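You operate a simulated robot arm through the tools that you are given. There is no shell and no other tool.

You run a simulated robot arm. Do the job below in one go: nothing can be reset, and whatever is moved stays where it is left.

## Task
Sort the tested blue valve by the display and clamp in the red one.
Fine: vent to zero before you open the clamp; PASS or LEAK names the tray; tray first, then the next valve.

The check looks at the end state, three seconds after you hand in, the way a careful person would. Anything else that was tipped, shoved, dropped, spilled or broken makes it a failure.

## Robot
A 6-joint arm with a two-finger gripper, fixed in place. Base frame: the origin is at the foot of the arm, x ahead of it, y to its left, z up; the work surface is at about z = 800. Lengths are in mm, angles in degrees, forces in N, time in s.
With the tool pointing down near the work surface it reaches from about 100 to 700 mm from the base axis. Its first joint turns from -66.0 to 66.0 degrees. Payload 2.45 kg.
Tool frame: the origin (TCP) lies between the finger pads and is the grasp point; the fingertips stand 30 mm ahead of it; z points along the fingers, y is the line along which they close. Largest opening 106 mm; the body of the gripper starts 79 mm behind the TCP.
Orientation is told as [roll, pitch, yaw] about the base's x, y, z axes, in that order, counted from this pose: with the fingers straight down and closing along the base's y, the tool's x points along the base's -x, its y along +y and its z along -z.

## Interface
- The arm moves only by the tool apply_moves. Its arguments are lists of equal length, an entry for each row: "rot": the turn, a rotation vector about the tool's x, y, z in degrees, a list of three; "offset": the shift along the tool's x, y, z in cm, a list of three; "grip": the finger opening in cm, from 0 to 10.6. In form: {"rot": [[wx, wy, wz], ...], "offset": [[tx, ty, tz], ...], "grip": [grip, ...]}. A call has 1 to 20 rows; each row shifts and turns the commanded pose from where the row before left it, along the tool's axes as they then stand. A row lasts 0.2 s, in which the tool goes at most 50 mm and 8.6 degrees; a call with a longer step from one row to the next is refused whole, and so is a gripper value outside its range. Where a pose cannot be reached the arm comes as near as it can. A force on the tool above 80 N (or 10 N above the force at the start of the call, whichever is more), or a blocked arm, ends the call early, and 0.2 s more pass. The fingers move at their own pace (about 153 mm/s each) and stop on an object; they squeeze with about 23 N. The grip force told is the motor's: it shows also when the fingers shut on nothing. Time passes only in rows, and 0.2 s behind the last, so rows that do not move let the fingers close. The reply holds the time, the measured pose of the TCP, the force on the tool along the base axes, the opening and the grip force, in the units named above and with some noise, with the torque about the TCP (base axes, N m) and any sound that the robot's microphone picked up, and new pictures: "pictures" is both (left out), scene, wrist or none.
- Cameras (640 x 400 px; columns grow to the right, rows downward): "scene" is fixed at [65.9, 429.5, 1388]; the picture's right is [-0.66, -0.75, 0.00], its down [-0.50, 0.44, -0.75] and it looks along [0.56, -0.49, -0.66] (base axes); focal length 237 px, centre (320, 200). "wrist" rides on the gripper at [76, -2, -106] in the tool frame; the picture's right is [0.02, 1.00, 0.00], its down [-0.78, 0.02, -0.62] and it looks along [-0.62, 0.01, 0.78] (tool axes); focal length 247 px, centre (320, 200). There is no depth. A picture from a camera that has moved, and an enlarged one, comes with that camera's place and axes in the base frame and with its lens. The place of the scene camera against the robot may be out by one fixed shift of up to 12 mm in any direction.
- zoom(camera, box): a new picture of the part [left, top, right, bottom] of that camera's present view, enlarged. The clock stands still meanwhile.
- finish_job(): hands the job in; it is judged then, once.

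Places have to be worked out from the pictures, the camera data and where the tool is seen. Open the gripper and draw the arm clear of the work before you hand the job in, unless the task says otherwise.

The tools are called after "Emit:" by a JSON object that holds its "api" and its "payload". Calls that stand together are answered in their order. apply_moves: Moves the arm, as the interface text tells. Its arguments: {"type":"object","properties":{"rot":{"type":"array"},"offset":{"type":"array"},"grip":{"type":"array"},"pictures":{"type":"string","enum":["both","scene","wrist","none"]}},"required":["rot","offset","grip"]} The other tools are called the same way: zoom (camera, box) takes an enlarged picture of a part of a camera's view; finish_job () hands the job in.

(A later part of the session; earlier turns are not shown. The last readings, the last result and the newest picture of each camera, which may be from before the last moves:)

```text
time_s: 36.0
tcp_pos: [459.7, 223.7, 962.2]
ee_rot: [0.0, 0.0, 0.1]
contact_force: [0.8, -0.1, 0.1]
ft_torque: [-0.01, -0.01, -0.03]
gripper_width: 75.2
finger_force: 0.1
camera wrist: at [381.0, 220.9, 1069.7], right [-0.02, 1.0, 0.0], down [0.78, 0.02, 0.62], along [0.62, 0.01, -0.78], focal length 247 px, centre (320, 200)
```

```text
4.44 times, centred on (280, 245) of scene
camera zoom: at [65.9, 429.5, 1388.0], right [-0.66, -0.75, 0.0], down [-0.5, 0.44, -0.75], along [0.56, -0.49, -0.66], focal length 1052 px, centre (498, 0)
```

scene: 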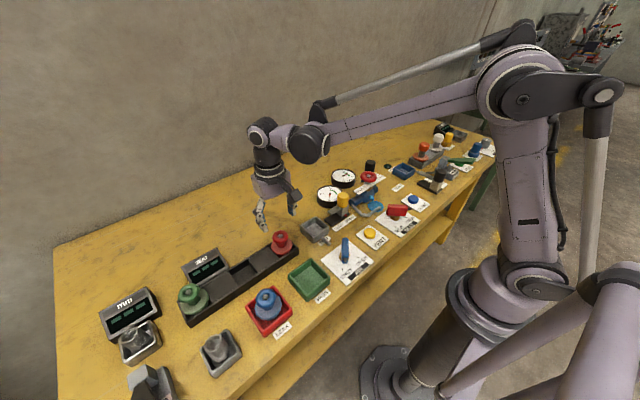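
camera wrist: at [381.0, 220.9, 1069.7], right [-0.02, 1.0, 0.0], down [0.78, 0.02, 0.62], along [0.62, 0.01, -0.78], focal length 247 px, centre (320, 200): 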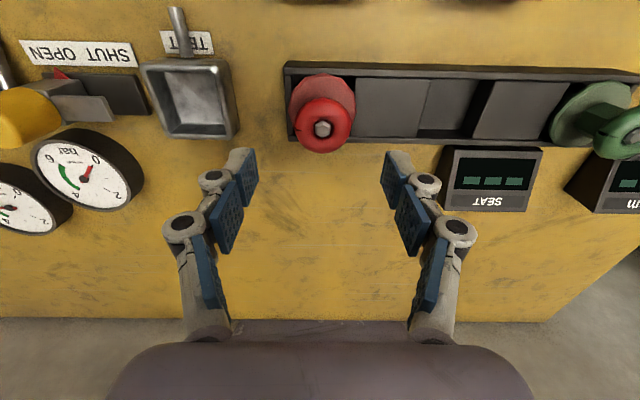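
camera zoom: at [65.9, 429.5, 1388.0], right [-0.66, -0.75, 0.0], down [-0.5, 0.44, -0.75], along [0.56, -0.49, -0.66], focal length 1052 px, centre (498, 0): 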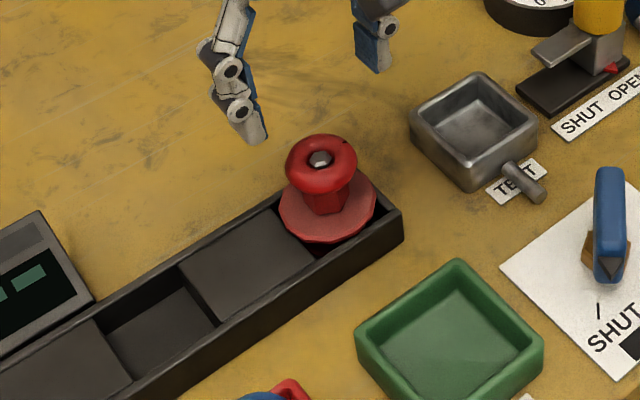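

The red valve sits the same way the blue one did, axis at about (458, 224). I lower around its wheel with the fingers at 70 mm.

Emit:
{"api": "apply_moves", "payload": {"rot": [[0, 0, 0], [0, 0, 0], [0, 0, 0], [0, 0, 0]], "offset": [[0, 0.12, 3.5], [0, 0, 2.6], [0, 0, 2.2], [0, 0, 0]], "grip": [7.2, 7.0, 7.0, 7.0]}}

Emit:
{"api": "zoom", "payload": {"camera": "wrist", "box": [220, 100, 420, 225]}}

Emit:
{"api": "zoom", "payload": {"camera": "scene", "box": [240, 210, 320, 270]}}

```text
time_s: 37.0
tcp_pos: [457.2, 224.5, 879.1]
ee_rot: [0.0, 0.0, 0.0]
contact_force: [0.0, 0.5, -0.7]
ft_torque: [-0.03, 0.02, 0.03]
gripper_width: 69.9
finger_force: 0.0
camera wrist: at [380.8, 222.5, 986.9], right [-0.02, 1.0, 0.0], down [0.78, 0.02, 0.62], along [0.62, 0.01, -0.78], focal length 247 px, centre (320, 200)
```

scene: 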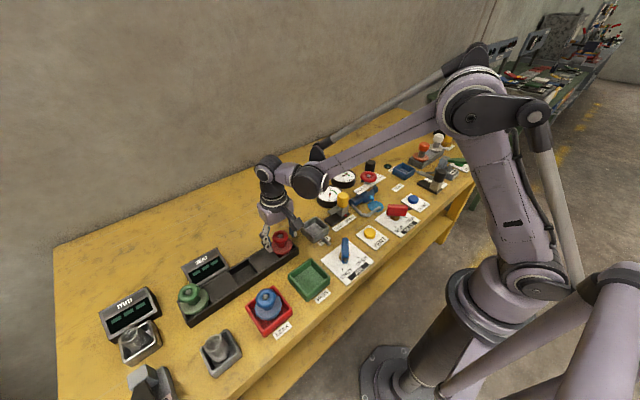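
wrist: 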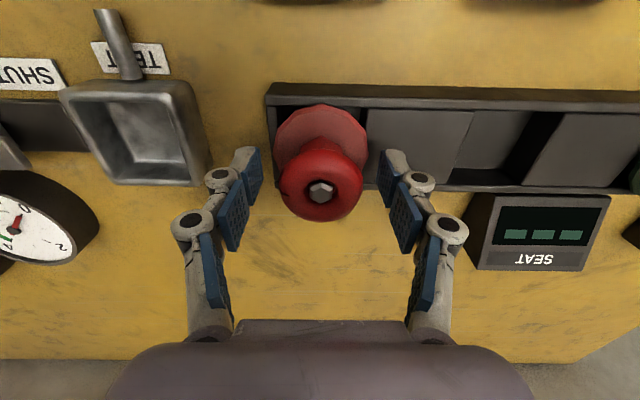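

```text
3.20 times, centred on (320, 162) of wrist
camera zoom: at [380.8, 222.5, 986.9], right [-0.02, 1.0, 0.0], down [0.78, 0.02, 0.62], along [0.62, 0.01, -0.78], focal length 790 px, centre (320, 320)
```

zoom: 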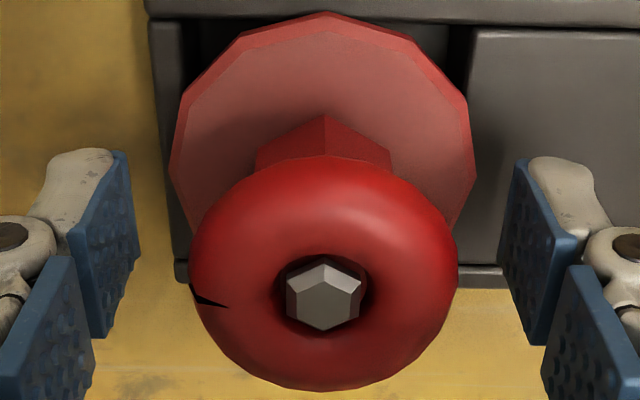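

```text
6.67 times, centred on (280, 240) of scene
camera zoom: at [65.9, 429.5, 1388.0], right [-0.66, -0.75, 0.0], down [-0.5, 0.44, -0.75], along [0.56, -0.49, -0.66], focal length 1577 px, centre (587, -67)
```

zoom: 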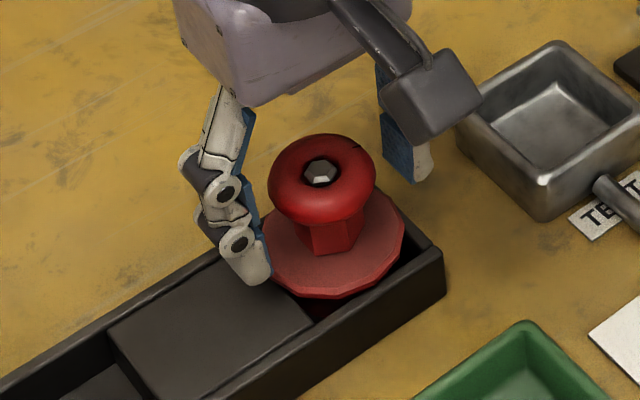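

The red wheel is centred between the pads. I go 2 mm lower, close, and lift 40 mm.

Emit:
{"api": "apply_moves", "payload": {"rot": [[0, 0, 0], [0, 0, 0], [0, 0, 0], [0, 0, 0], [0, 0, 0]], "offset": [[0, 0, 0.2], [0, 0, 0], [0, 0, 0], [0, 0, 0], [0, 0, 0]], "grip": [7.0, 5.0, 3.0, 2.0, 2.0], "pictures": "none"}}

Emit:
{"api": "zoom", "payload": {"camera": "wrist", "box": [220, 100, 420, 225]}}

```text
time_s: 38.2
tcp_pos: [459.2, 225.4, 878.3]
ee_rot: [0.1, 0.0, 0.0]
contact_force: [-0.1, 1.9, 2.3]
ft_torque: [-0.07, 0.0, 0.01]
gripper_width: 44.4
finger_force: 23.4
```

```text
3.20 times, centred on (320, 162) of wrist
camera zoom: at [380.8, 222.4, 985.3], right [-0.02, 1.0, 0.0], down [0.78, 0.02, 0.62], along [0.62, 0.01, -0.78], focal length 790 px, centre (320, 320)
```

zoom: 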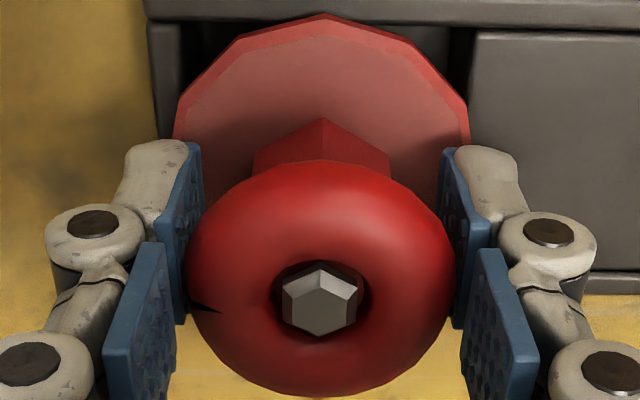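

The grip matches that on the blue valve exactly. I lift it out slowly and then up to carrying height.

Emit:
{"api": "apply_moves", "payload": {"rot": [[0, 0, 0], [0, 0, 0], [0, 0, 0], [0, 0, 0], [0, 0, 0], [0, 0, 0], [0, 0, 0]], "offset": [[0, 0, -0.5], [0, 0, -1], [0, 0, -1], [0, 0, -1.5], [0, 0, -3], [0, 0, -3], [0, 0, 0]], "grip": [2.0, 2.0, 2.0, 2.0, 2.0, 2.0, 2.0]}}

Emit:
{"api": "zoom", "payload": {"camera": "wrist", "box": [60, 40, 260, 165]}}

Emit:
{"api": "zoom", "payload": {"camera": "scene", "box": [240, 180, 360, 270]}}

```text
time_s: 39.8
tcp_pos: [458.1, 224.4, 979.6]
ee_rot: [0.0, 0.0, 0.0]
contact_force: [0.8, 0.0, -4.1]
ft_torque: [-0.01, 0.0, -0.01]
gripper_width: 44.4
finger_force: 23.7
camera wrist: at [380.5, 222.6, 1086.4], right [-0.02, 1.0, 0.0], down [0.78, 0.02, 0.62], along [0.62, 0.01, -0.78], focal length 247 px, centre (320, 200)
```

scene: 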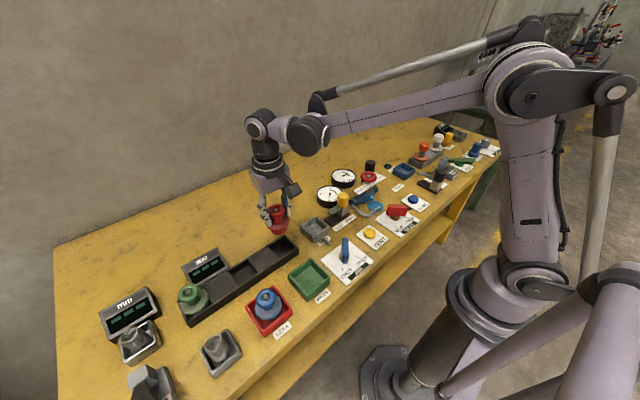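
wrist: 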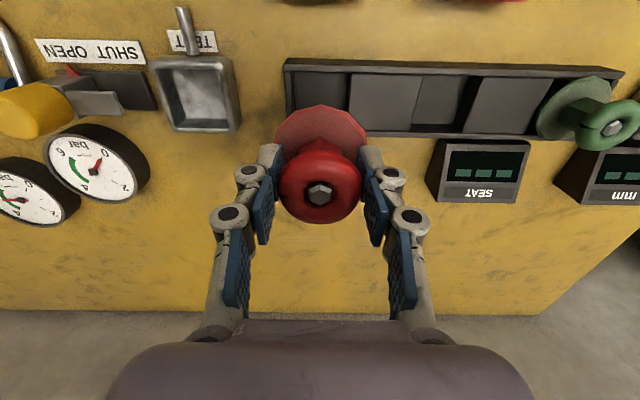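

```text
3.20 times, centred on (160, 102) of wrist
camera zoom: at [380.5, 222.6, 1086.4], right [-0.02, 1.0, 0.0], down [0.78, 0.02, 0.62], along [0.62, 0.01, -0.78], focal length 790 px, centre (832, 512)
```

zoom: 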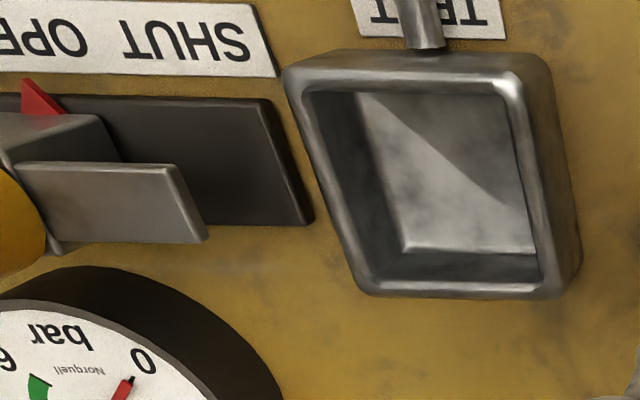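

```text
4.44 times, centred on (300, 225) of scene
camera zoom: at [66.0, 429.5, 1388.0], right [-0.66, -0.75, 0.0], down [-0.5, 0.44, -0.75], along [0.56, -0.49, -0.66], focal length 1052 px, centre (409, 89)
```

zoom: 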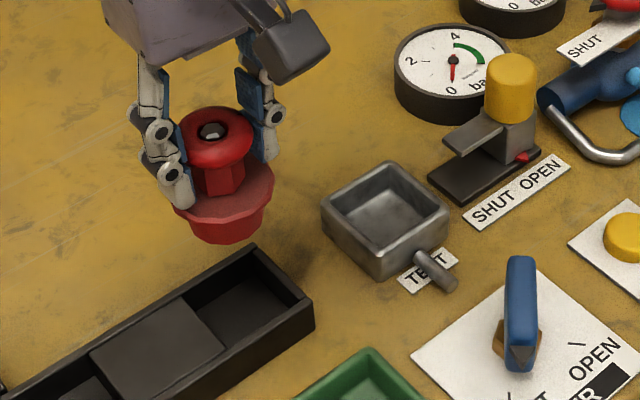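

The red valve hangs straight. The pocket opening is centred at about (458.5, 99), so I carry it 125 mm toward −y at this height and check the alignment from above.

Emit:
{"api": "apply_moves", "payload": {"rot": [[0, 0, 0], [0, 0, 0], [0, 0, 0], [0, 0, 0], [0, 0, 0], [0, 0, 0], [0, 0, 0], [0, 0, 0]], "offset": [[0, -1.49, 0], [0, -3.0, 0], [0, -3.0, 0], [0, -3.0, 0], [-0.02, -2.0, 0], [0, 0, 2.0], [0, 0, 2.0], [0, 0, 0]], "grip": [2.0, 2.0, 2.0, 2.0, 2.0, 2.0, 2.0, 2.0]}}

Emit:
{"api": "zoom", "payload": {"camera": "wrist", "box": [220, 40, 420, 165]}}

Emit:
{"api": "zoom", "payload": {"camera": "scene", "box": [270, 180, 370, 250]}}

```text
time_s: 41.6
tcp_pos: [458.0, 99.1, 937.4]
ee_rot: [0.1, 0.1, 0.1]
contact_force: [-0.3, -0.2, -3.6]
ft_torque: [0.02, 0.0, 0.01]
gripper_width: 44.3
finger_force: 23.5
camera wrist: at [380.7, 97.3, 1045.3], right [-0.02, 1.0, 0.0], down [0.78, 0.02, 0.62], along [0.62, 0.01, -0.78], focal length 247 px, centre (320, 200)
```

scene: 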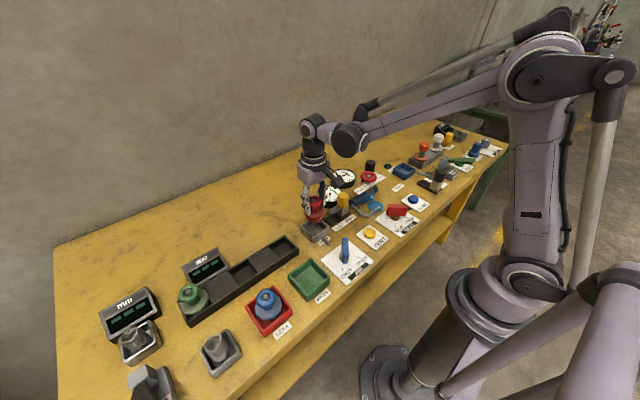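
wrist: 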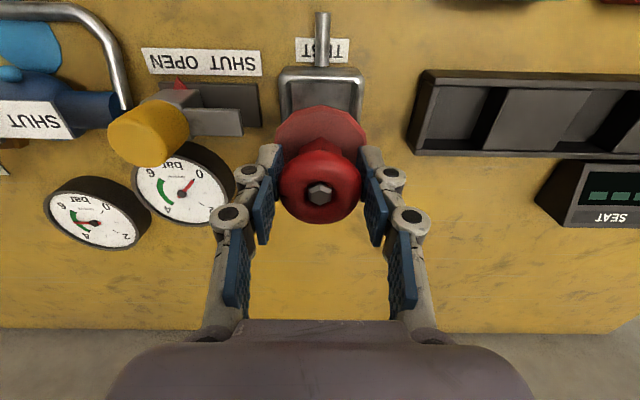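

```text
3.20 times, centred on (320, 102) of wrist
camera zoom: at [380.7, 97.3, 1045.3], right [-0.02, 1.0, 0.0], down [0.78, 0.02, 0.62], along [0.62, 0.01, -0.78], focal length 790 px, centre (320, 512)
```

zoom: 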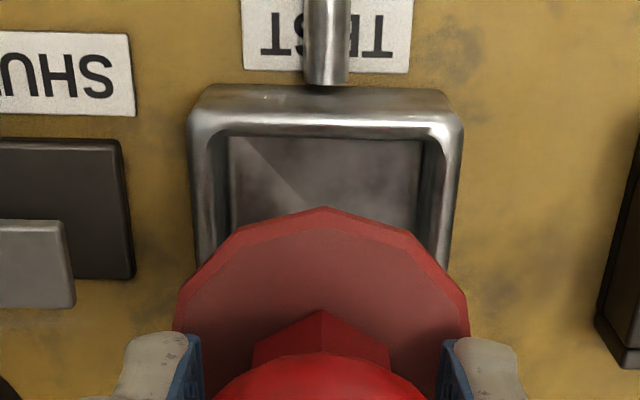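

```text
5.71 times, centred on (320, 215) of scene
camera zoom: at [66.0, 429.5, 1388.0], right [-0.66, -0.75, 0.0], down [-0.5, 0.44, -0.75], along [0.56, -0.49, -0.66], focal length 1352 px, centre (320, 114)
```

zoom: 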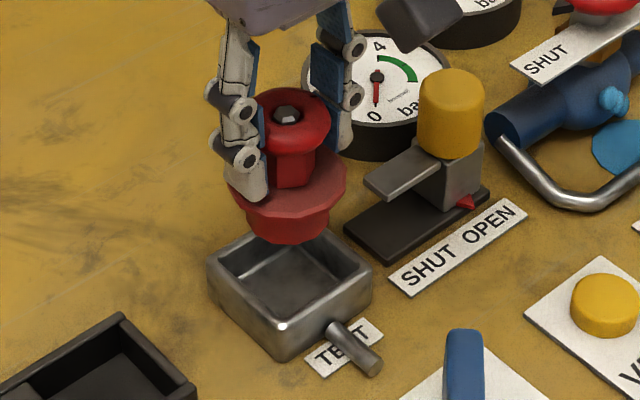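

Alignment is within about 0.5 mm in both directions. I nudge 0.4 mm to +y and lower to about 15 mm above the seat.

Emit:
{"api": "apply_moves", "payload": {"rot": [[0, 0, 0], [0, 0, 0], [0, 0, 0], [0, 0, 0], [0, 0, 0]], "offset": [[0, 0.04, 1.0], [0, 0, 1.5], [0, 0, 1.2], [0, 0, 0.8], [0, 0, 0]], "grip": [2.0, 2.0, 2.0, 2.0, 2.0]}}

Emit:
{"api": "zoom", "payload": {"camera": "wrist", "box": [220, 60, 420, 185]}}

Emit:
{"api": "zoom", "payload": {"camera": "scene", "box": [270, 190, 350, 250]}}

```text
time_s: 42.8
tcp_pos: [457.7, 99.6, 893.9]
ee_rot: [0.0, 0.0, 0.0]
contact_force: [0.6, 0.0, -3.9]
ft_torque: [0.02, 0.03, 0.0]
gripper_width: 44.3
finger_force: 23.0
camera wrist: at [380.8, 97.6, 1000.5], right [-0.02, 1.0, 0.0], down [0.78, 0.02, 0.62], along [0.62, 0.01, -0.78], focal length 247 px, centre (320, 200)
```

scene: 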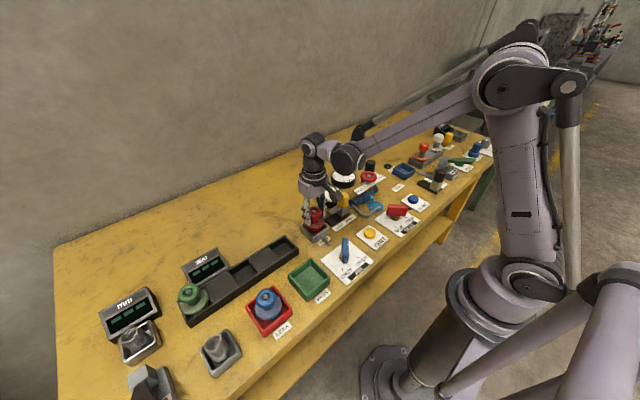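
wrist: 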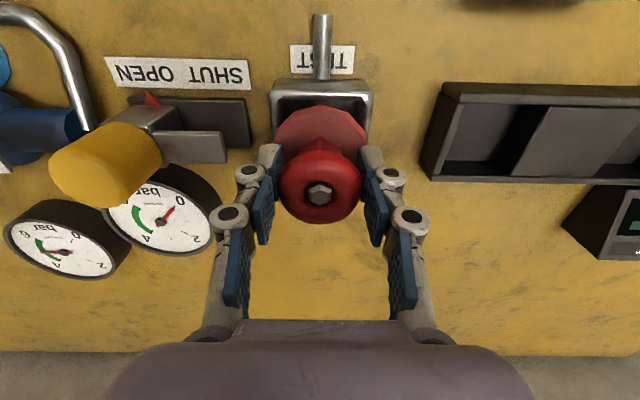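

```text
3.20 times, centred on (320, 122) of wrist
camera zoom: at [380.8, 97.6, 1000.5], right [-0.02, 1.0, 0.0], down [0.78, 0.02, 0.62], along [0.62, 0.01, -0.78], focal length 790 px, centre (320, 448)
```

zoom: 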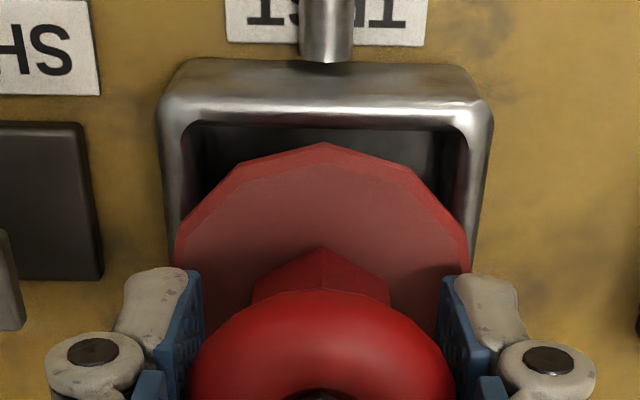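

```text
6.67 times, centred on (310, 220) of scene
camera zoom: at [66.0, 429.5, 1388.0], right [-0.66, -0.75, 0.0], down [-0.5, 0.44, -0.75], along [0.56, -0.49, -0.66], focal length 1577 px, centre (387, 67)
```

zoom: 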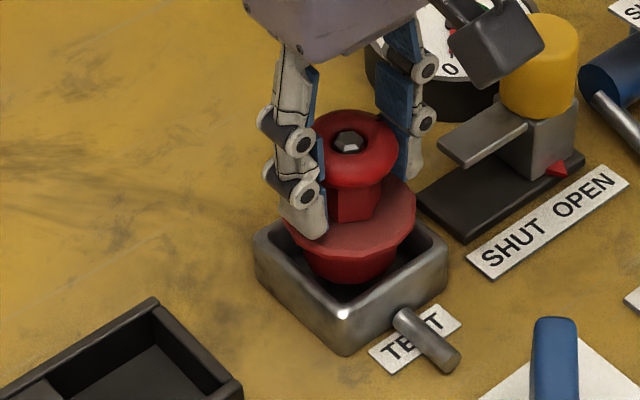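

The base is going into the pocket centrally with no side force. I lower in small steps and feel for the seat at about z ≈ 877.

Emit:
{"api": "apply_moves", "payload": {"rot": [[0, 0, 0], [0, 0, 0], [0, 0, 0], [0, 0, 0]], "offset": [[0, 0, 0.5], [0, 0, 0.4], [0, 0, 0.3], [0, 0, 0]], "grip": [2.0, 2.0, 2.0, 2.0], "pictures": "none"}}

```text
time_s: 43.8
tcp_pos: [458.3, 99.1, 881.0]
ee_rot: [0.0, 0.1, 0.0]
contact_force: [-0.1, 0.5, -3.9]
ft_torque: [-0.02, 0.03, 0.0]
gripper_width: 44.4
finger_force: 23.2
```

No contact yet at z 881. I go 3 mm more in fine steps.

Emit:
{"api": "apply_moves", "payload": {"rot": [[0, 0, 0], [0, 0, 0], [0, 0, 0]], "offset": [[0, 0, 0.2], [0, 0, 0.1], [0, 0, 0]], "grip": [2.0, 2.0, 2.0], "pictures": "none"}}

```text
time_s: 44.6
tcp_pos: [458.9, 99.8, 878.5]
ee_rot: [0.0, 0.0, 0.0]
contact_force: [0.4, 0.7, -3.4]
ft_torque: [-0.02, 0.01, -0.02]
gripper_width: 44.3
finger_force: 22.6
```

Emit:
{"api": "apply_moves", "payload": {"rot": [[0, 0, 0], [0, 0, 0], [0, 0, 0]], "offset": [[0, 0, 0.1], [0, 0, 0.1], [0, 0, 0]], "grip": [2.0, 2.0, 2.0], "pictures": "none"}}

Emit:
{"api": "zoom", "payload": {"camera": "wrist", "box": [220, 80, 420, 205]}}

Emit:
{"api": "zoom", "payload": {"camera": "scene", "box": [270, 190, 350, 250]}}

```text
time_s: 45.4
tcp_pos: [459.0, 100.1, 876.8]
ee_rot: [0.0, 0.0, 0.0]
contact_force: [0.4, 1.2, 18.4]
ft_torque: [0.01, -0.01, -0.01]
gripper_width: 45.0
finger_force: 23.0
```

```text
3.20 times, centred on (320, 142) of wrist
camera zoom: at [381.2, 98.0, 984.1], right [-0.02, 1.0, 0.0], down [0.78, 0.02, 0.62], along [0.62, 0.01, -0.78], focal length 790 px, centre (320, 384)
```

zoom: 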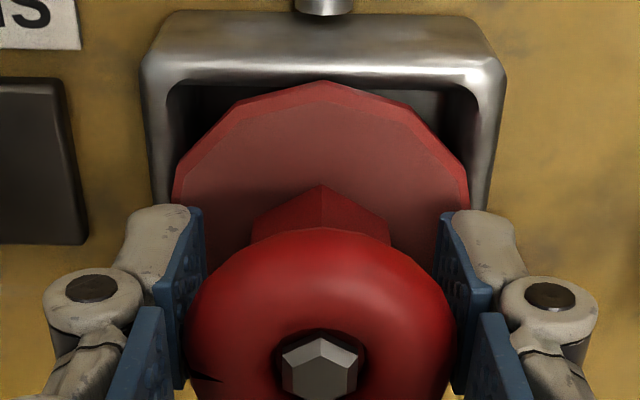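

```text
6.67 times, centred on (310, 220) of scene
camera zoom: at [65.6, 429.5, 1388.1], right [-0.66, -0.75, 0.0], down [-0.5, 0.44, -0.75], along [0.56, -0.49, -0.66], focal length 1577 px, centre (387, 67)
```

zoom: 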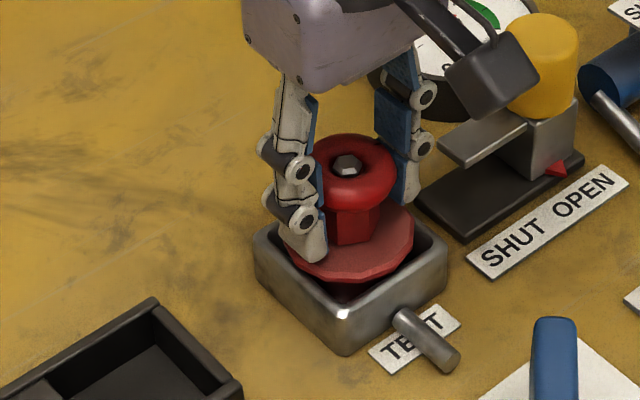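

The valve is seated: contact at z ≈ 877, the same height the blue one had. I ease off 1 mm, release and rise.

Emit:
{"api": "apply_moves", "payload": {"rot": [[0, 0, 0], [0, 0, 0], [0, 0, 0], [0, 0, 0], [0, 0, 0], [0, 0, 0], [0, 0, 0], [0, 0, 0], [0, 0, 0]], "offset": [[0, 0, -0.1], [0, 0, 0], [0, 0, 0], [0, 0, 0], [0, 0, -1], [0, 0, -4], [0, 0, -4], [0, 0, -3], [0, 0, 0]], "grip": [2.0, 4.8, 6.0, 7.0, 7.0, 7.0, 7.0, 7.0, 7.0]}}

Emit:
{"api": "zoom", "payload": {"camera": "wrist", "box": [180, 40, 400, 175]}}

Emit:
{"api": "zoom", "payload": {"camera": "scene", "box": [270, 180, 370, 250]}}

```text
time_s: 47.4
tcp_pos: [459.0, 100.4, 998.9]
ee_rot: [0.0, 0.0, -0.1]
contact_force: [0.2, -0.5, 0.4]
ft_torque: [0.01, -0.05, -0.02]
gripper_width: 69.9
finger_force: 0.1
camera wrist: at [380.7, 98.0, 1104.9], right [-0.02, 1.0, 0.0], down [0.78, 0.02, 0.62], along [0.62, 0.01, -0.78], focal length 247 px, centre (320, 200)
```

scene: 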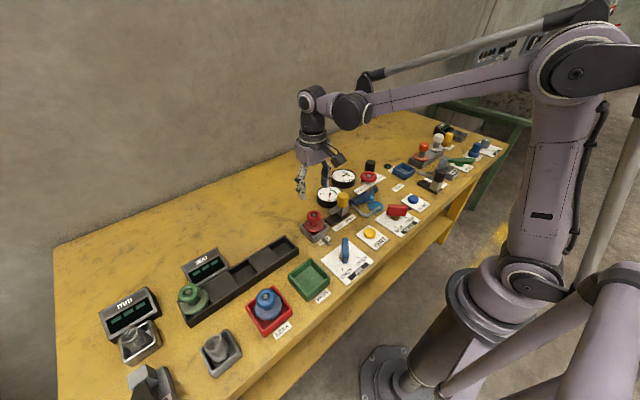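
wrist: 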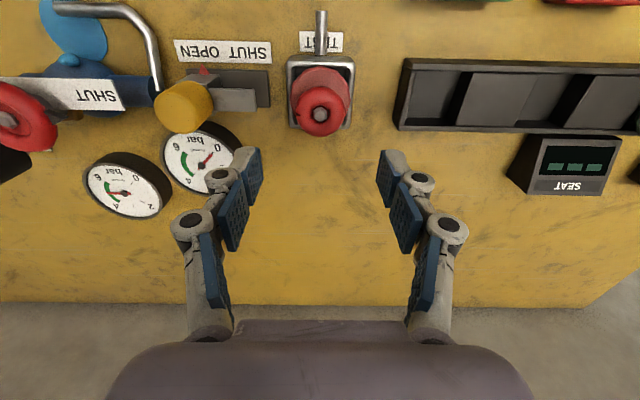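

```text
2.91 times, centred on (290, 108) of wrist
camera zoom: at [380.7, 98.0, 1104.9], right [-0.02, 1.0, 0.0], down [0.78, 0.02, 0.62], along [0.62, 0.01, -0.78], focal length 718 px, centre (407, 469)
```

zoom: 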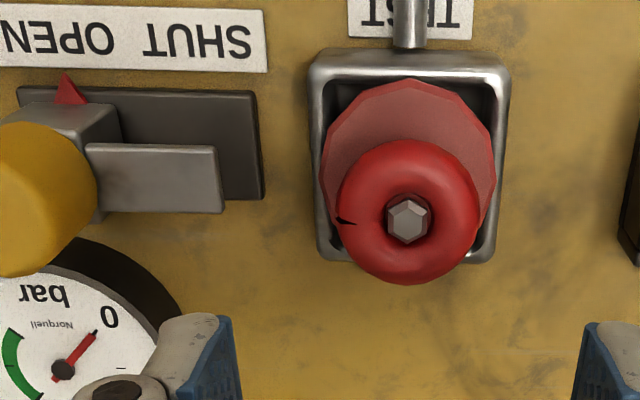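

```text
5.71 times, centred on (320, 215) of scene
camera zoom: at [65.9, 429.5, 1388.0], right [-0.66, -0.75, 0.0], down [-0.5, 0.44, -0.75], along [0.56, -0.49, -0.66], focal length 1352 px, centre (320, 114)
```

zoom: 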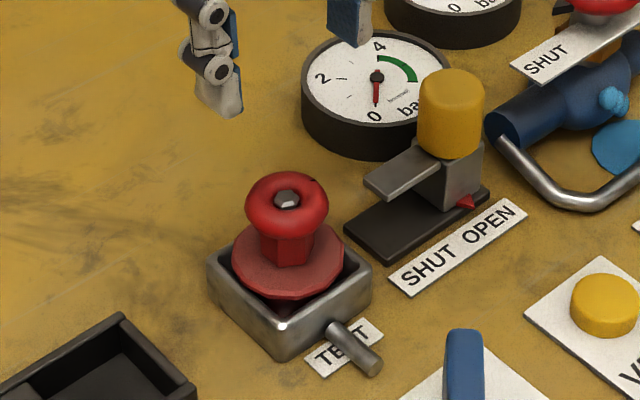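

The red valve sits level in the pocket, axis at about (459, 99). Now I return over the clamp knob at its OPEN spot, about (459, −24.5), with the fingers at 56 mm.

Emit:
{"api": "apply_moves", "payload": {"rot": [[0, 0, 0], [0, 0, 0], [0, 0, 0], [0, 0, 0], [0, 0, 0], [0, 0, 0], [0, 0, 0]], "offset": [[0, -3.12, 0], [0, -3.12, 0], [0, -3.12, 0], [0, -3.12, 0], [0, 0, 2.8], [0, 0, 2.8], [0, 0, 0]], "grip": [7.0, 7.0, 6.0, 5.6, 5.6, 5.6, 5.6]}}

Emit:
{"api": "zoom", "payload": {"camera": "wrist", "box": [240, 60, 400, 160]}}

Emit:
{"api": "zoom", "payload": {"camera": "scene", "box": [290, 170, 386, 230]}}

```text
time_s: 49.0
tcp_pos: [458.6, -23.4, 940.7]
ee_rot: [0.0, 0.0, 0.0]
contact_force: [-0.2, 0.2, 0.4]
ft_torque: [-0.03, -0.01, 0.02]
gripper_width: 55.8
finger_force: 0.1
camera wrist: at [381.6, -26.5, 1048.1], right [-0.02, 1.0, 0.0], down [0.78, 0.02, 0.62], along [0.62, 0.01, -0.78], focal length 247 px, centre (320, 200)
```

scene: 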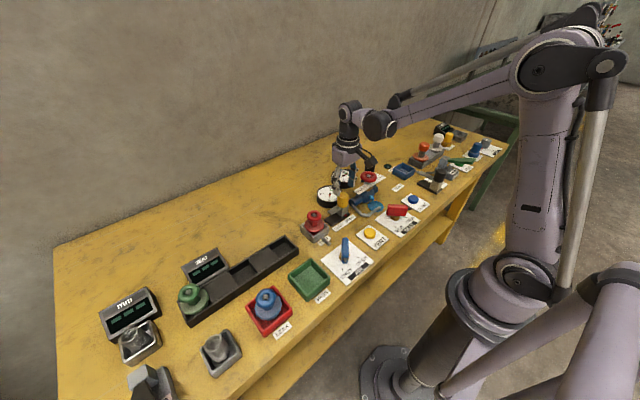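
wrist: 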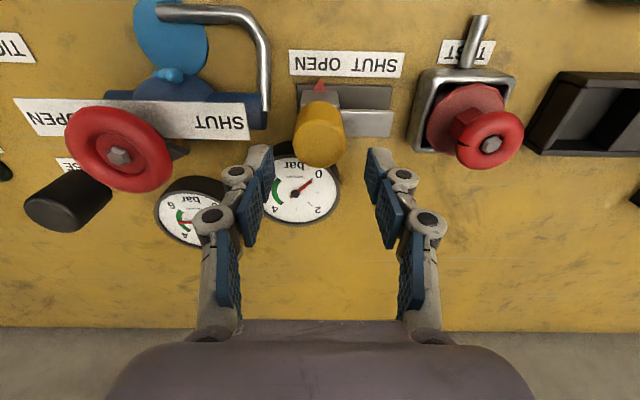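

```text
4.00 times, centred on (320, 110) of wrist
camera zoom: at [381.6, -26.5, 1048.1], right [-0.02, 1.0, 0.0], down [0.78, 0.02, 0.62], along [0.62, 0.01, -0.78], focal length 988 px, centre (320, 560)
```

zoom: 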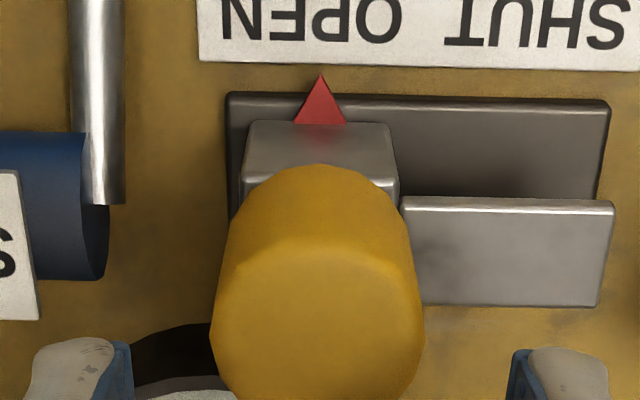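

```text
6.67 times, centred on (338, 200) of scene
camera zoom: at [65.9, 429.5, 1388.0], right [-0.66, -0.75, 0.0], down [-0.5, 0.44, -0.75], along [0.56, -0.49, -0.66], focal length 1577 px, centre (200, 200)
```

zoom: 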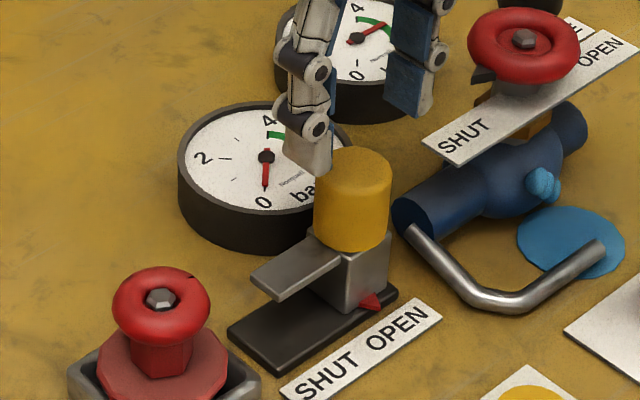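

The knob is centred at about y = −26. I shift 1.5 mm to −y and lower to the same height as before.

Emit:
{"api": "apply_moves", "payload": {"rot": [[0, 0, 0], [0, 0, 0], [0, 0, 0], [0, 0, 0]], "offset": [[0, -0.14, 0.5], [0, 0, 2.4], [0, 0, 2.2], [0, 0, 0]], "grip": [5.6, 5.6, 5.6, 5.6]}}

Emit:
{"api": "zoom", "payload": {"camera": "wrist", "box": [220, 80, 420, 205]}}

Emit:
{"api": "zoom", "payload": {"camera": "scene", "box": [290, 170, 386, 230]}}

```text
time_s: 50.0
tcp_pos: [459.1, -25.8, 889.0]
ee_rot: [0.0, -0.1, 0.0]
contact_force: [0.2, 0.8, -0.4]
ft_torque: [0.02, 0.0, -0.01]
gripper_width: 55.7
finger_force: 0.0
camera wrist: at [381.5, -28.0, 997.2], right [-0.02, 1.0, 0.0], down [0.78, 0.02, 0.62], along [0.62, 0.01, -0.78], focal length 247 px, centre (320, 200)
```

scene: 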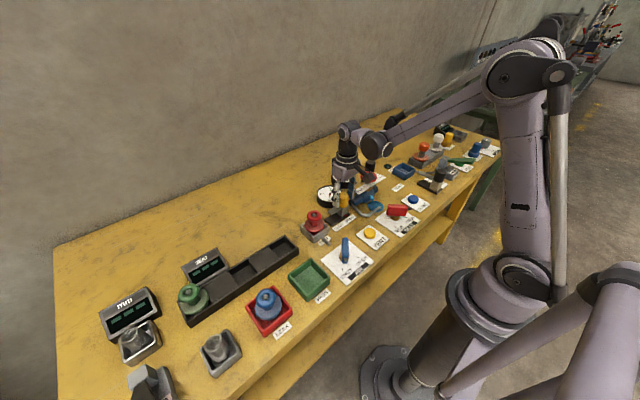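
wrist: 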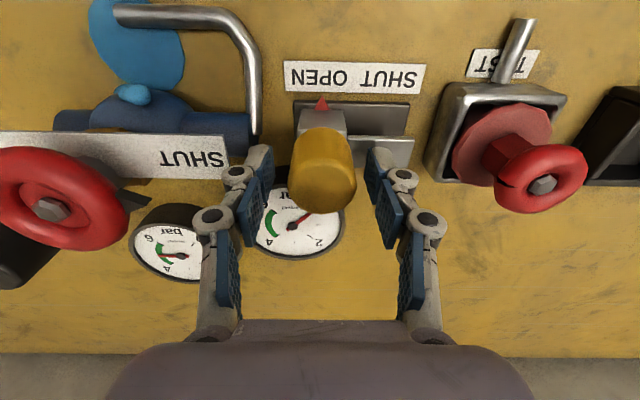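

```text
3.20 times, centred on (320, 142) of wrist
camera zoom: at [381.5, -28.0, 997.2], right [-0.02, 1.0, 0.0], down [0.78, 0.02, 0.62], along [0.62, 0.01, -0.78], focal length 790 px, centre (320, 384)
```

zoom: 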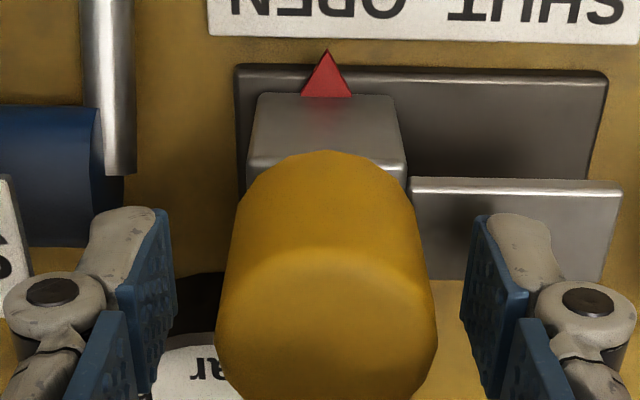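

```text
6.67 times, centred on (338, 200) of scene
camera zoom: at [65.9, 429.5, 1388.0], right [-0.66, -0.75, 0.0], down [-0.5, 0.44, -0.75], along [0.56, -0.49, -0.66], focal length 1577 px, centre (200, 200)
```

zoom: 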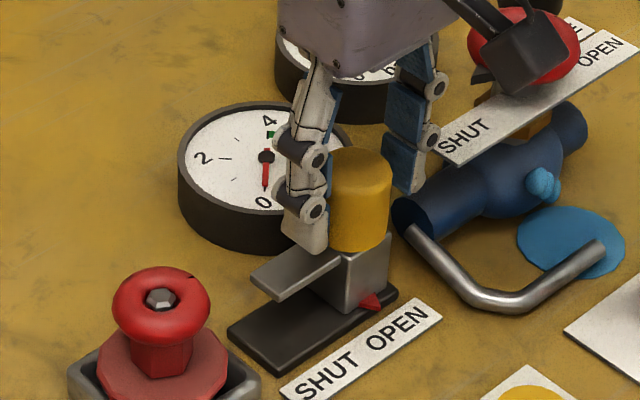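

The knob is straddled again. I close on it and read the forces before sliding.

Emit:
{"api": "apply_moves", "payload": {"rot": [[0, 0, 0], [0, 0, 0], [0, 0, 0]], "offset": [[0, 0.1, 0], [0, 0, 0], [0, 0, 0]], "grip": [4.5, 3.3, 3.3], "pictures": "none"}}

```text
time_s: 50.8
tcp_pos: [458.9, -25.6, 891.3]
ee_rot: [0.1, 0.0, 0.0]
contact_force: [1.6, 1.4, -3.5]
ft_torque: [0.09, -0.08, 0.03]
gripper_width: 37.1
finger_force: 44.9
```

Forces are small. I slide the knob toward SHUT (+y) in 4 mm steps, halfway first.

Emit:
{"api": "apply_moves", "payload": {"rot": [[0, 0, 0], [0, 0, 0], [0, 0, 0], [0, 0, 0], [0, 0, 0], [0, 0, 0]], "offset": [[0, 0.4, 0], [0, 0.4, 0], [0, 0.4, 0], [0, 0.4, 0], [0, 0.4, 0], [0, 0, 0]], "grip": [3.3, 3.3, 3.3, 3.3, 3.3, 3.3]}}

Emit:
{"api": "zoom", "payload": {"camera": "scene", "box": [280, 170, 376, 240]}}

Emit:
{"api": "zoom", "payload": {"camera": "wrist", "box": [280, 70, 480, 195]}}

```text
time_s: 52.2
tcp_pos: [458.6, -5.4, 889.6]
ee_rot: [0.0, 0.0, 0.0]
contact_force: [-3.0, -0.7, -10.3]
ft_torque: [-0.09, 0.09, -0.11]
gripper_width: 37.1
finger_force: 45.2
camera wrist: at [381.4, -7.2, 997.6], right [-0.02, 1.0, 0.0], down [0.78, 0.02, 0.62], along [0.62, 0.01, -0.78], focal length 247 px, centre (320, 200)
```

scene: 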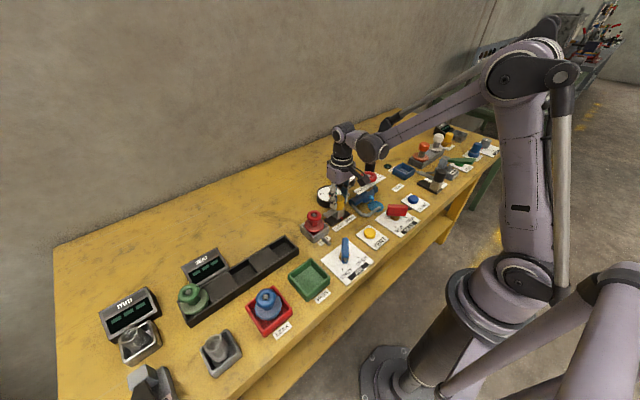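
wrist: 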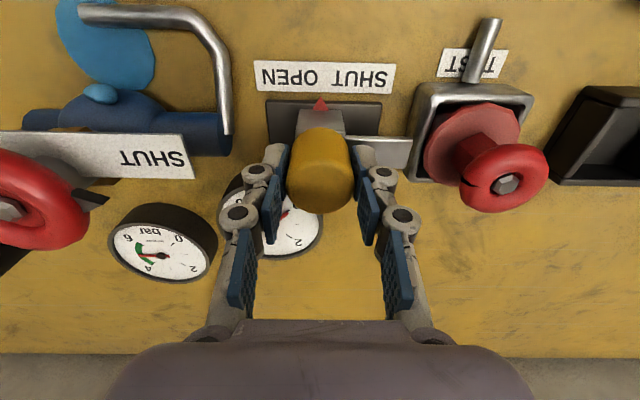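

```text
5.71 times, centred on (328, 205) of scene
camera zoom: at [66.0, 429.5, 1388.0], right [-0.66, -0.75, 0.0], down [-0.5, 0.44, -0.75], along [0.56, -0.49, -0.66], focal length 1352 px, centre (274, 171)
```

zoom: 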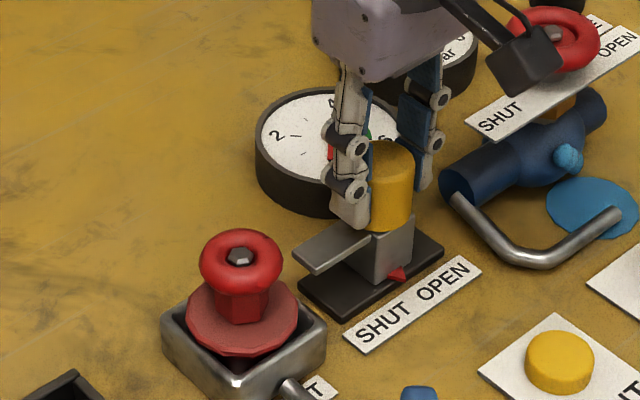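

```text
3.20 times, centred on (380, 132) of wrist
camera zoom: at [381.4, -7.2, 997.6], right [-0.02, 1.0, 0.0], down [0.78, 0.02, 0.62], along [0.62, 0.01, -0.78], focal length 790 px, centre (128, 416)
```

zoom: 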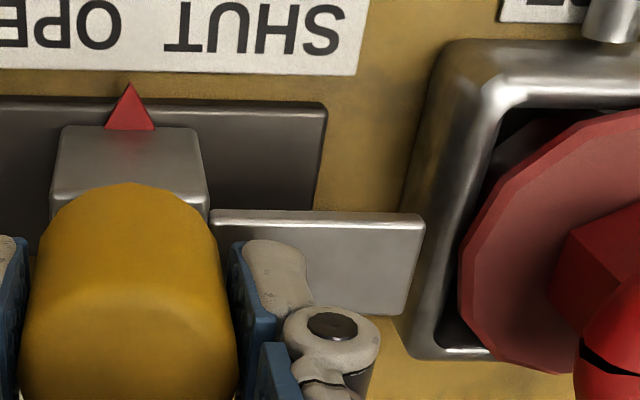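

The slide follows well. I go on 12 mm so the arm comes over the flange, and watch for any catch.

Emit:
{"api": "apply_moves", "payload": {"rot": [[0, 0, 0], [0, 0, 0], [0, 0, 0], [0, 0, 0], [0, 0, 0]], "offset": [[0, 0.3, 0], [0, 0.3, 0], [0, 0.3, 0], [0, 0.3, 0], [0, 0, 0]], "grip": [3.3, 3.3, 3.3, 3.3, 3.3], "pictures": "none"}}

Emit:
{"api": "zoom", "payload": {"camera": "scene", "box": [280, 180, 360, 240]}}

Emit:
{"api": "zoom", "payload": {"camera": "wrist", "box": [280, 70, 480, 195]}}

```text
time_s: 53.4
tcp_pos: [459.7, 7.7, 890.9]
ee_rot: [0.0, 0.0, 0.0]
contact_force: [-3.1, -1.6, -16.5]
ft_torque: [-0.02, 0.16, -0.07]
gripper_width: 37.2
finger_force: 45.0
```

```text
6.67 times, centred on (320, 210) of scene
camera zoom: at [66.1, 429.5, 1388.0], right [-0.66, -0.75, 0.0], down [-0.5, 0.44, -0.75], along [0.56, -0.49, -0.66], focal length 1577 px, centre (320, 133)
```

zoom: 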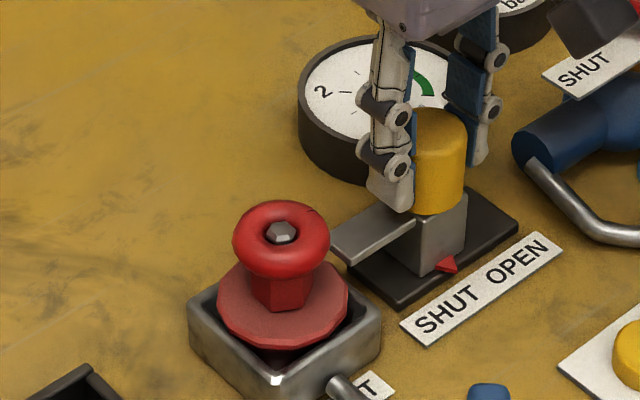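

```text
3.20 times, centred on (380, 132) of wrist
camera zoom: at [381.2, 4.7, 997.5], right [-0.02, 1.0, 0.0], down [0.78, 0.02, 0.62], along [0.62, 0.01, -0.78], focal length 790 px, centre (128, 416)
```

zoom: 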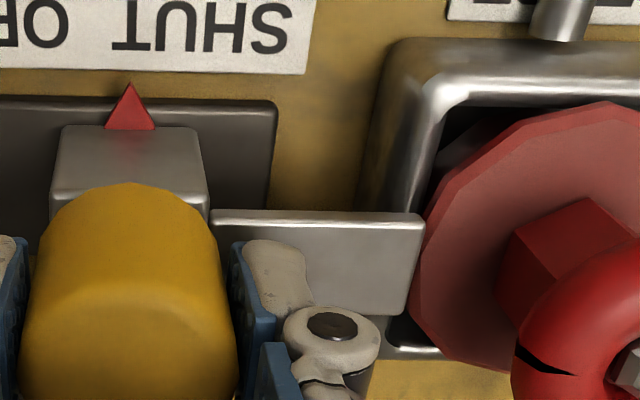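

The arm tip is just at the flange edge, without resistance. I move 6 mm further and verify it goes over the flange.

Emit:
{"api": "apply_moves", "payload": {"rot": [[0, 0, 0], [0, 0, 0], [0, 0, 0], [0, 0, 0]], "offset": [[0, 0.2, 0], [0, 0.2, 0], [0, 0.2, 0], [0, 0, 0]], "grip": [3.3, 3.3, 3.3, 3.3], "pictures": "none"}}

Emit:
{"api": "zoom", "payload": {"camera": "scene", "box": [280, 180, 360, 240]}}

Emit:
{"api": "zoom", "payload": {"camera": "wrist", "box": [280, 70, 480, 195]}}

```text
time_s: 54.4
tcp_pos: [458.6, 13.4, 889.7]
ee_rot: [0.0, 0.1, 0.0]
contact_force: [-1.9, 1.0, -19.2]
ft_torque: [-0.03, 0.02, 0.03]
gripper_width: 37.1
finger_force: 45.2
```

```text
6.67 times, centred on (320, 210) of scene
camera zoom: at [66.2, 429.5, 1388.0], right [-0.66, -0.75, 0.0], down [-0.5, 0.44, -0.75], along [0.56, -0.49, -0.66], focal length 1577 px, centre (320, 133)
```

zoom: 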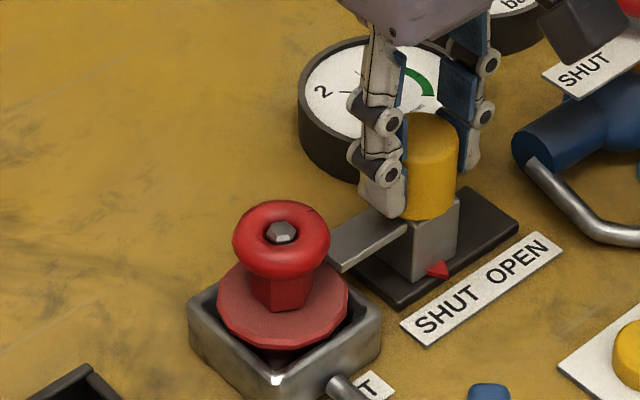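

```text
3.20 times, centred on (380, 132) of wrist
camera zoom: at [381.3, 10.5, 997.6], right [-0.02, 1.0, 0.0], down [0.78, 0.02, 0.62], along [0.62, 0.01, -0.78], focal length 790 px, centre (128, 416)
```

zoom: 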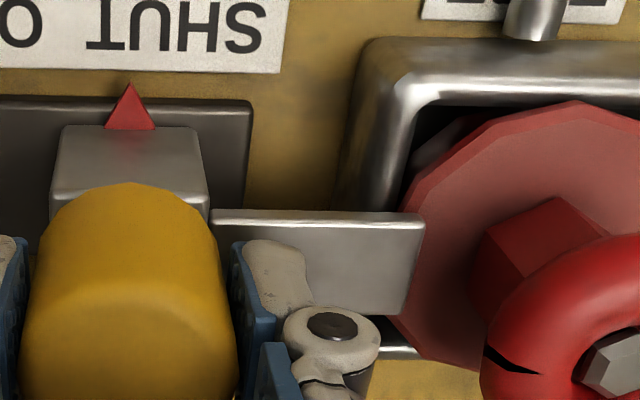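

The arm is passing over the flange with no side force. I ease the tool 0.5 mm down and slide the last 6 mm toward the SHUT stop.

Emit:
{"api": "apply_moves", "payload": {"rot": [[0, 0, 0], [0, 0, 0], [0, 0, 0], [0, 0, 0]], "offset": [[0, 0.2, 0.05], [0, 0.2, 0], [0, 0.2, 0], [0, 0, 0]], "grip": [3.3, 3.3, 3.3, 3.3], "pictures": "none"}}

Emit:
{"api": "zoom", "payload": {"camera": "scene", "box": [280, 180, 360, 240]}}

Emit:
{"api": "zoom", "payload": {"camera": "wrist", "box": [280, 70, 480, 195]}}

```text
time_s: 55.4
tcp_pos: [458.5, 18.8, 889.4]
ee_rot: [0.0, 0.0, 0.0]
contact_force: [-0.2, 2.0, 0.3]
ft_torque: [0.04, -0.07, -0.06]
gripper_width: 37.2
finger_force: 44.9
```

```text
6.67 times, centred on (320, 210) of scene
camera zoom: at [65.9, 429.6, 1388.0], right [-0.66, -0.75, 0.0], down [-0.5, 0.44, -0.75], along [0.56, -0.49, -0.66], focal length 1577 px, centre (320, 133)
```

zoom: 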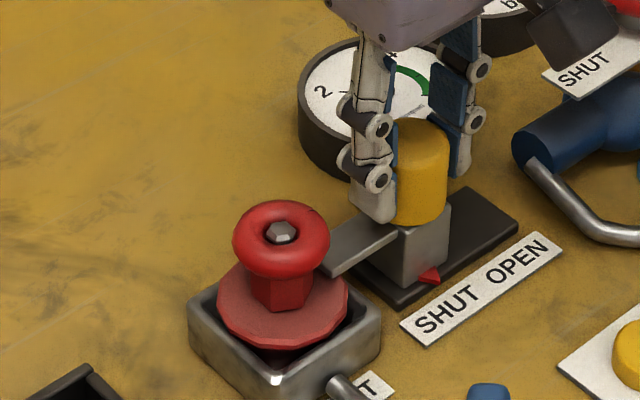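

```text
3.20 times, centred on (380, 132) of wrist
camera zoom: at [381.2, 16.6, 997.6], right [-0.02, 1.0, 0.0], down [0.78, 0.02, 0.62], along [0.62, 0.01, -0.78], focal length 790 px, centre (128, 416)
```

zoom: 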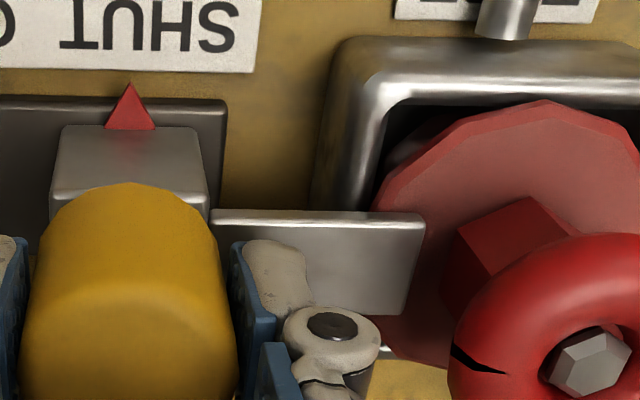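

No stop felt yet; the block is about 1–2 mm short of where it began. I push on 3 mm in 1 mm steps to find the stop.

Emit:
{"api": "apply_moves", "payload": {"rot": [[0, 0, 0], [0, 0, 0], [0, 0, 0], [0, 0, 0]], "offset": [[0, 0.1, 0], [0, 0.1, 0], [0, 0.1, 0], [0, 0, 0]], "grip": [3.3, 3.3, 3.3, 3.3], "pictures": "none"}}

Emit:
{"api": "zoom", "payload": {"camera": "scene", "box": [280, 180, 360, 240]}}

Emit:
{"api": "zoom", "payload": {"camera": "wrist", "box": [280, 70, 480, 195]}}

```text
time_s: 56.4
tcp_pos: [459.2, 21.3, 890.0]
ee_rot: [-0.2, 0.0, 0.1]
contact_force: [0.8, -9.7, 16.9]
ft_torque: [-0.16, 0.11, 0.16]
gripper_width: 37.4
finger_force: 45.1
```

```text
6.67 times, centred on (320, 210) of scene
camera zoom: at [65.7, 429.3, 1388.1], right [-0.66, -0.75, 0.0], down [-0.5, 0.44, -0.75], along [0.56, -0.49, -0.66], focal length 1577 px, centre (320, 133)
```

zoom: 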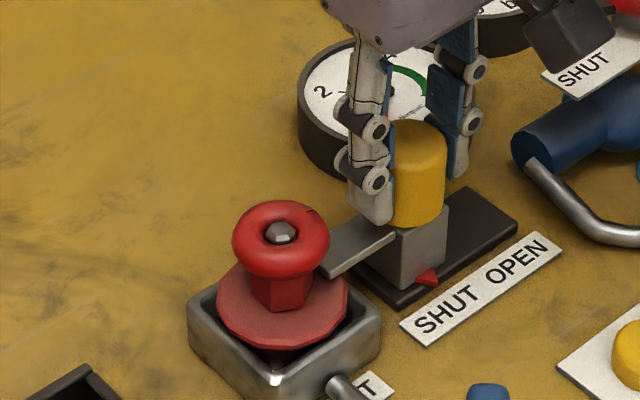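

```text
3.20 times, centred on (380, 132) of wrist
camera zoom: at [381.2, 18.5, 997.5], right [-0.02, 1.0, 0.0], down [0.78, 0.02, 0.62], along [0.62, 0.01, -0.78], focal length 790 px, centre (128, 416)
```

zoom: 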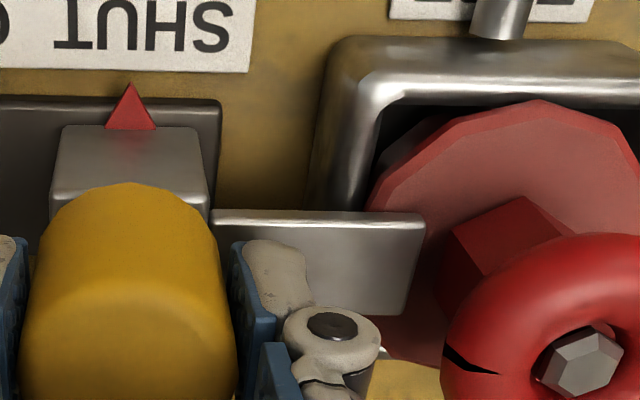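

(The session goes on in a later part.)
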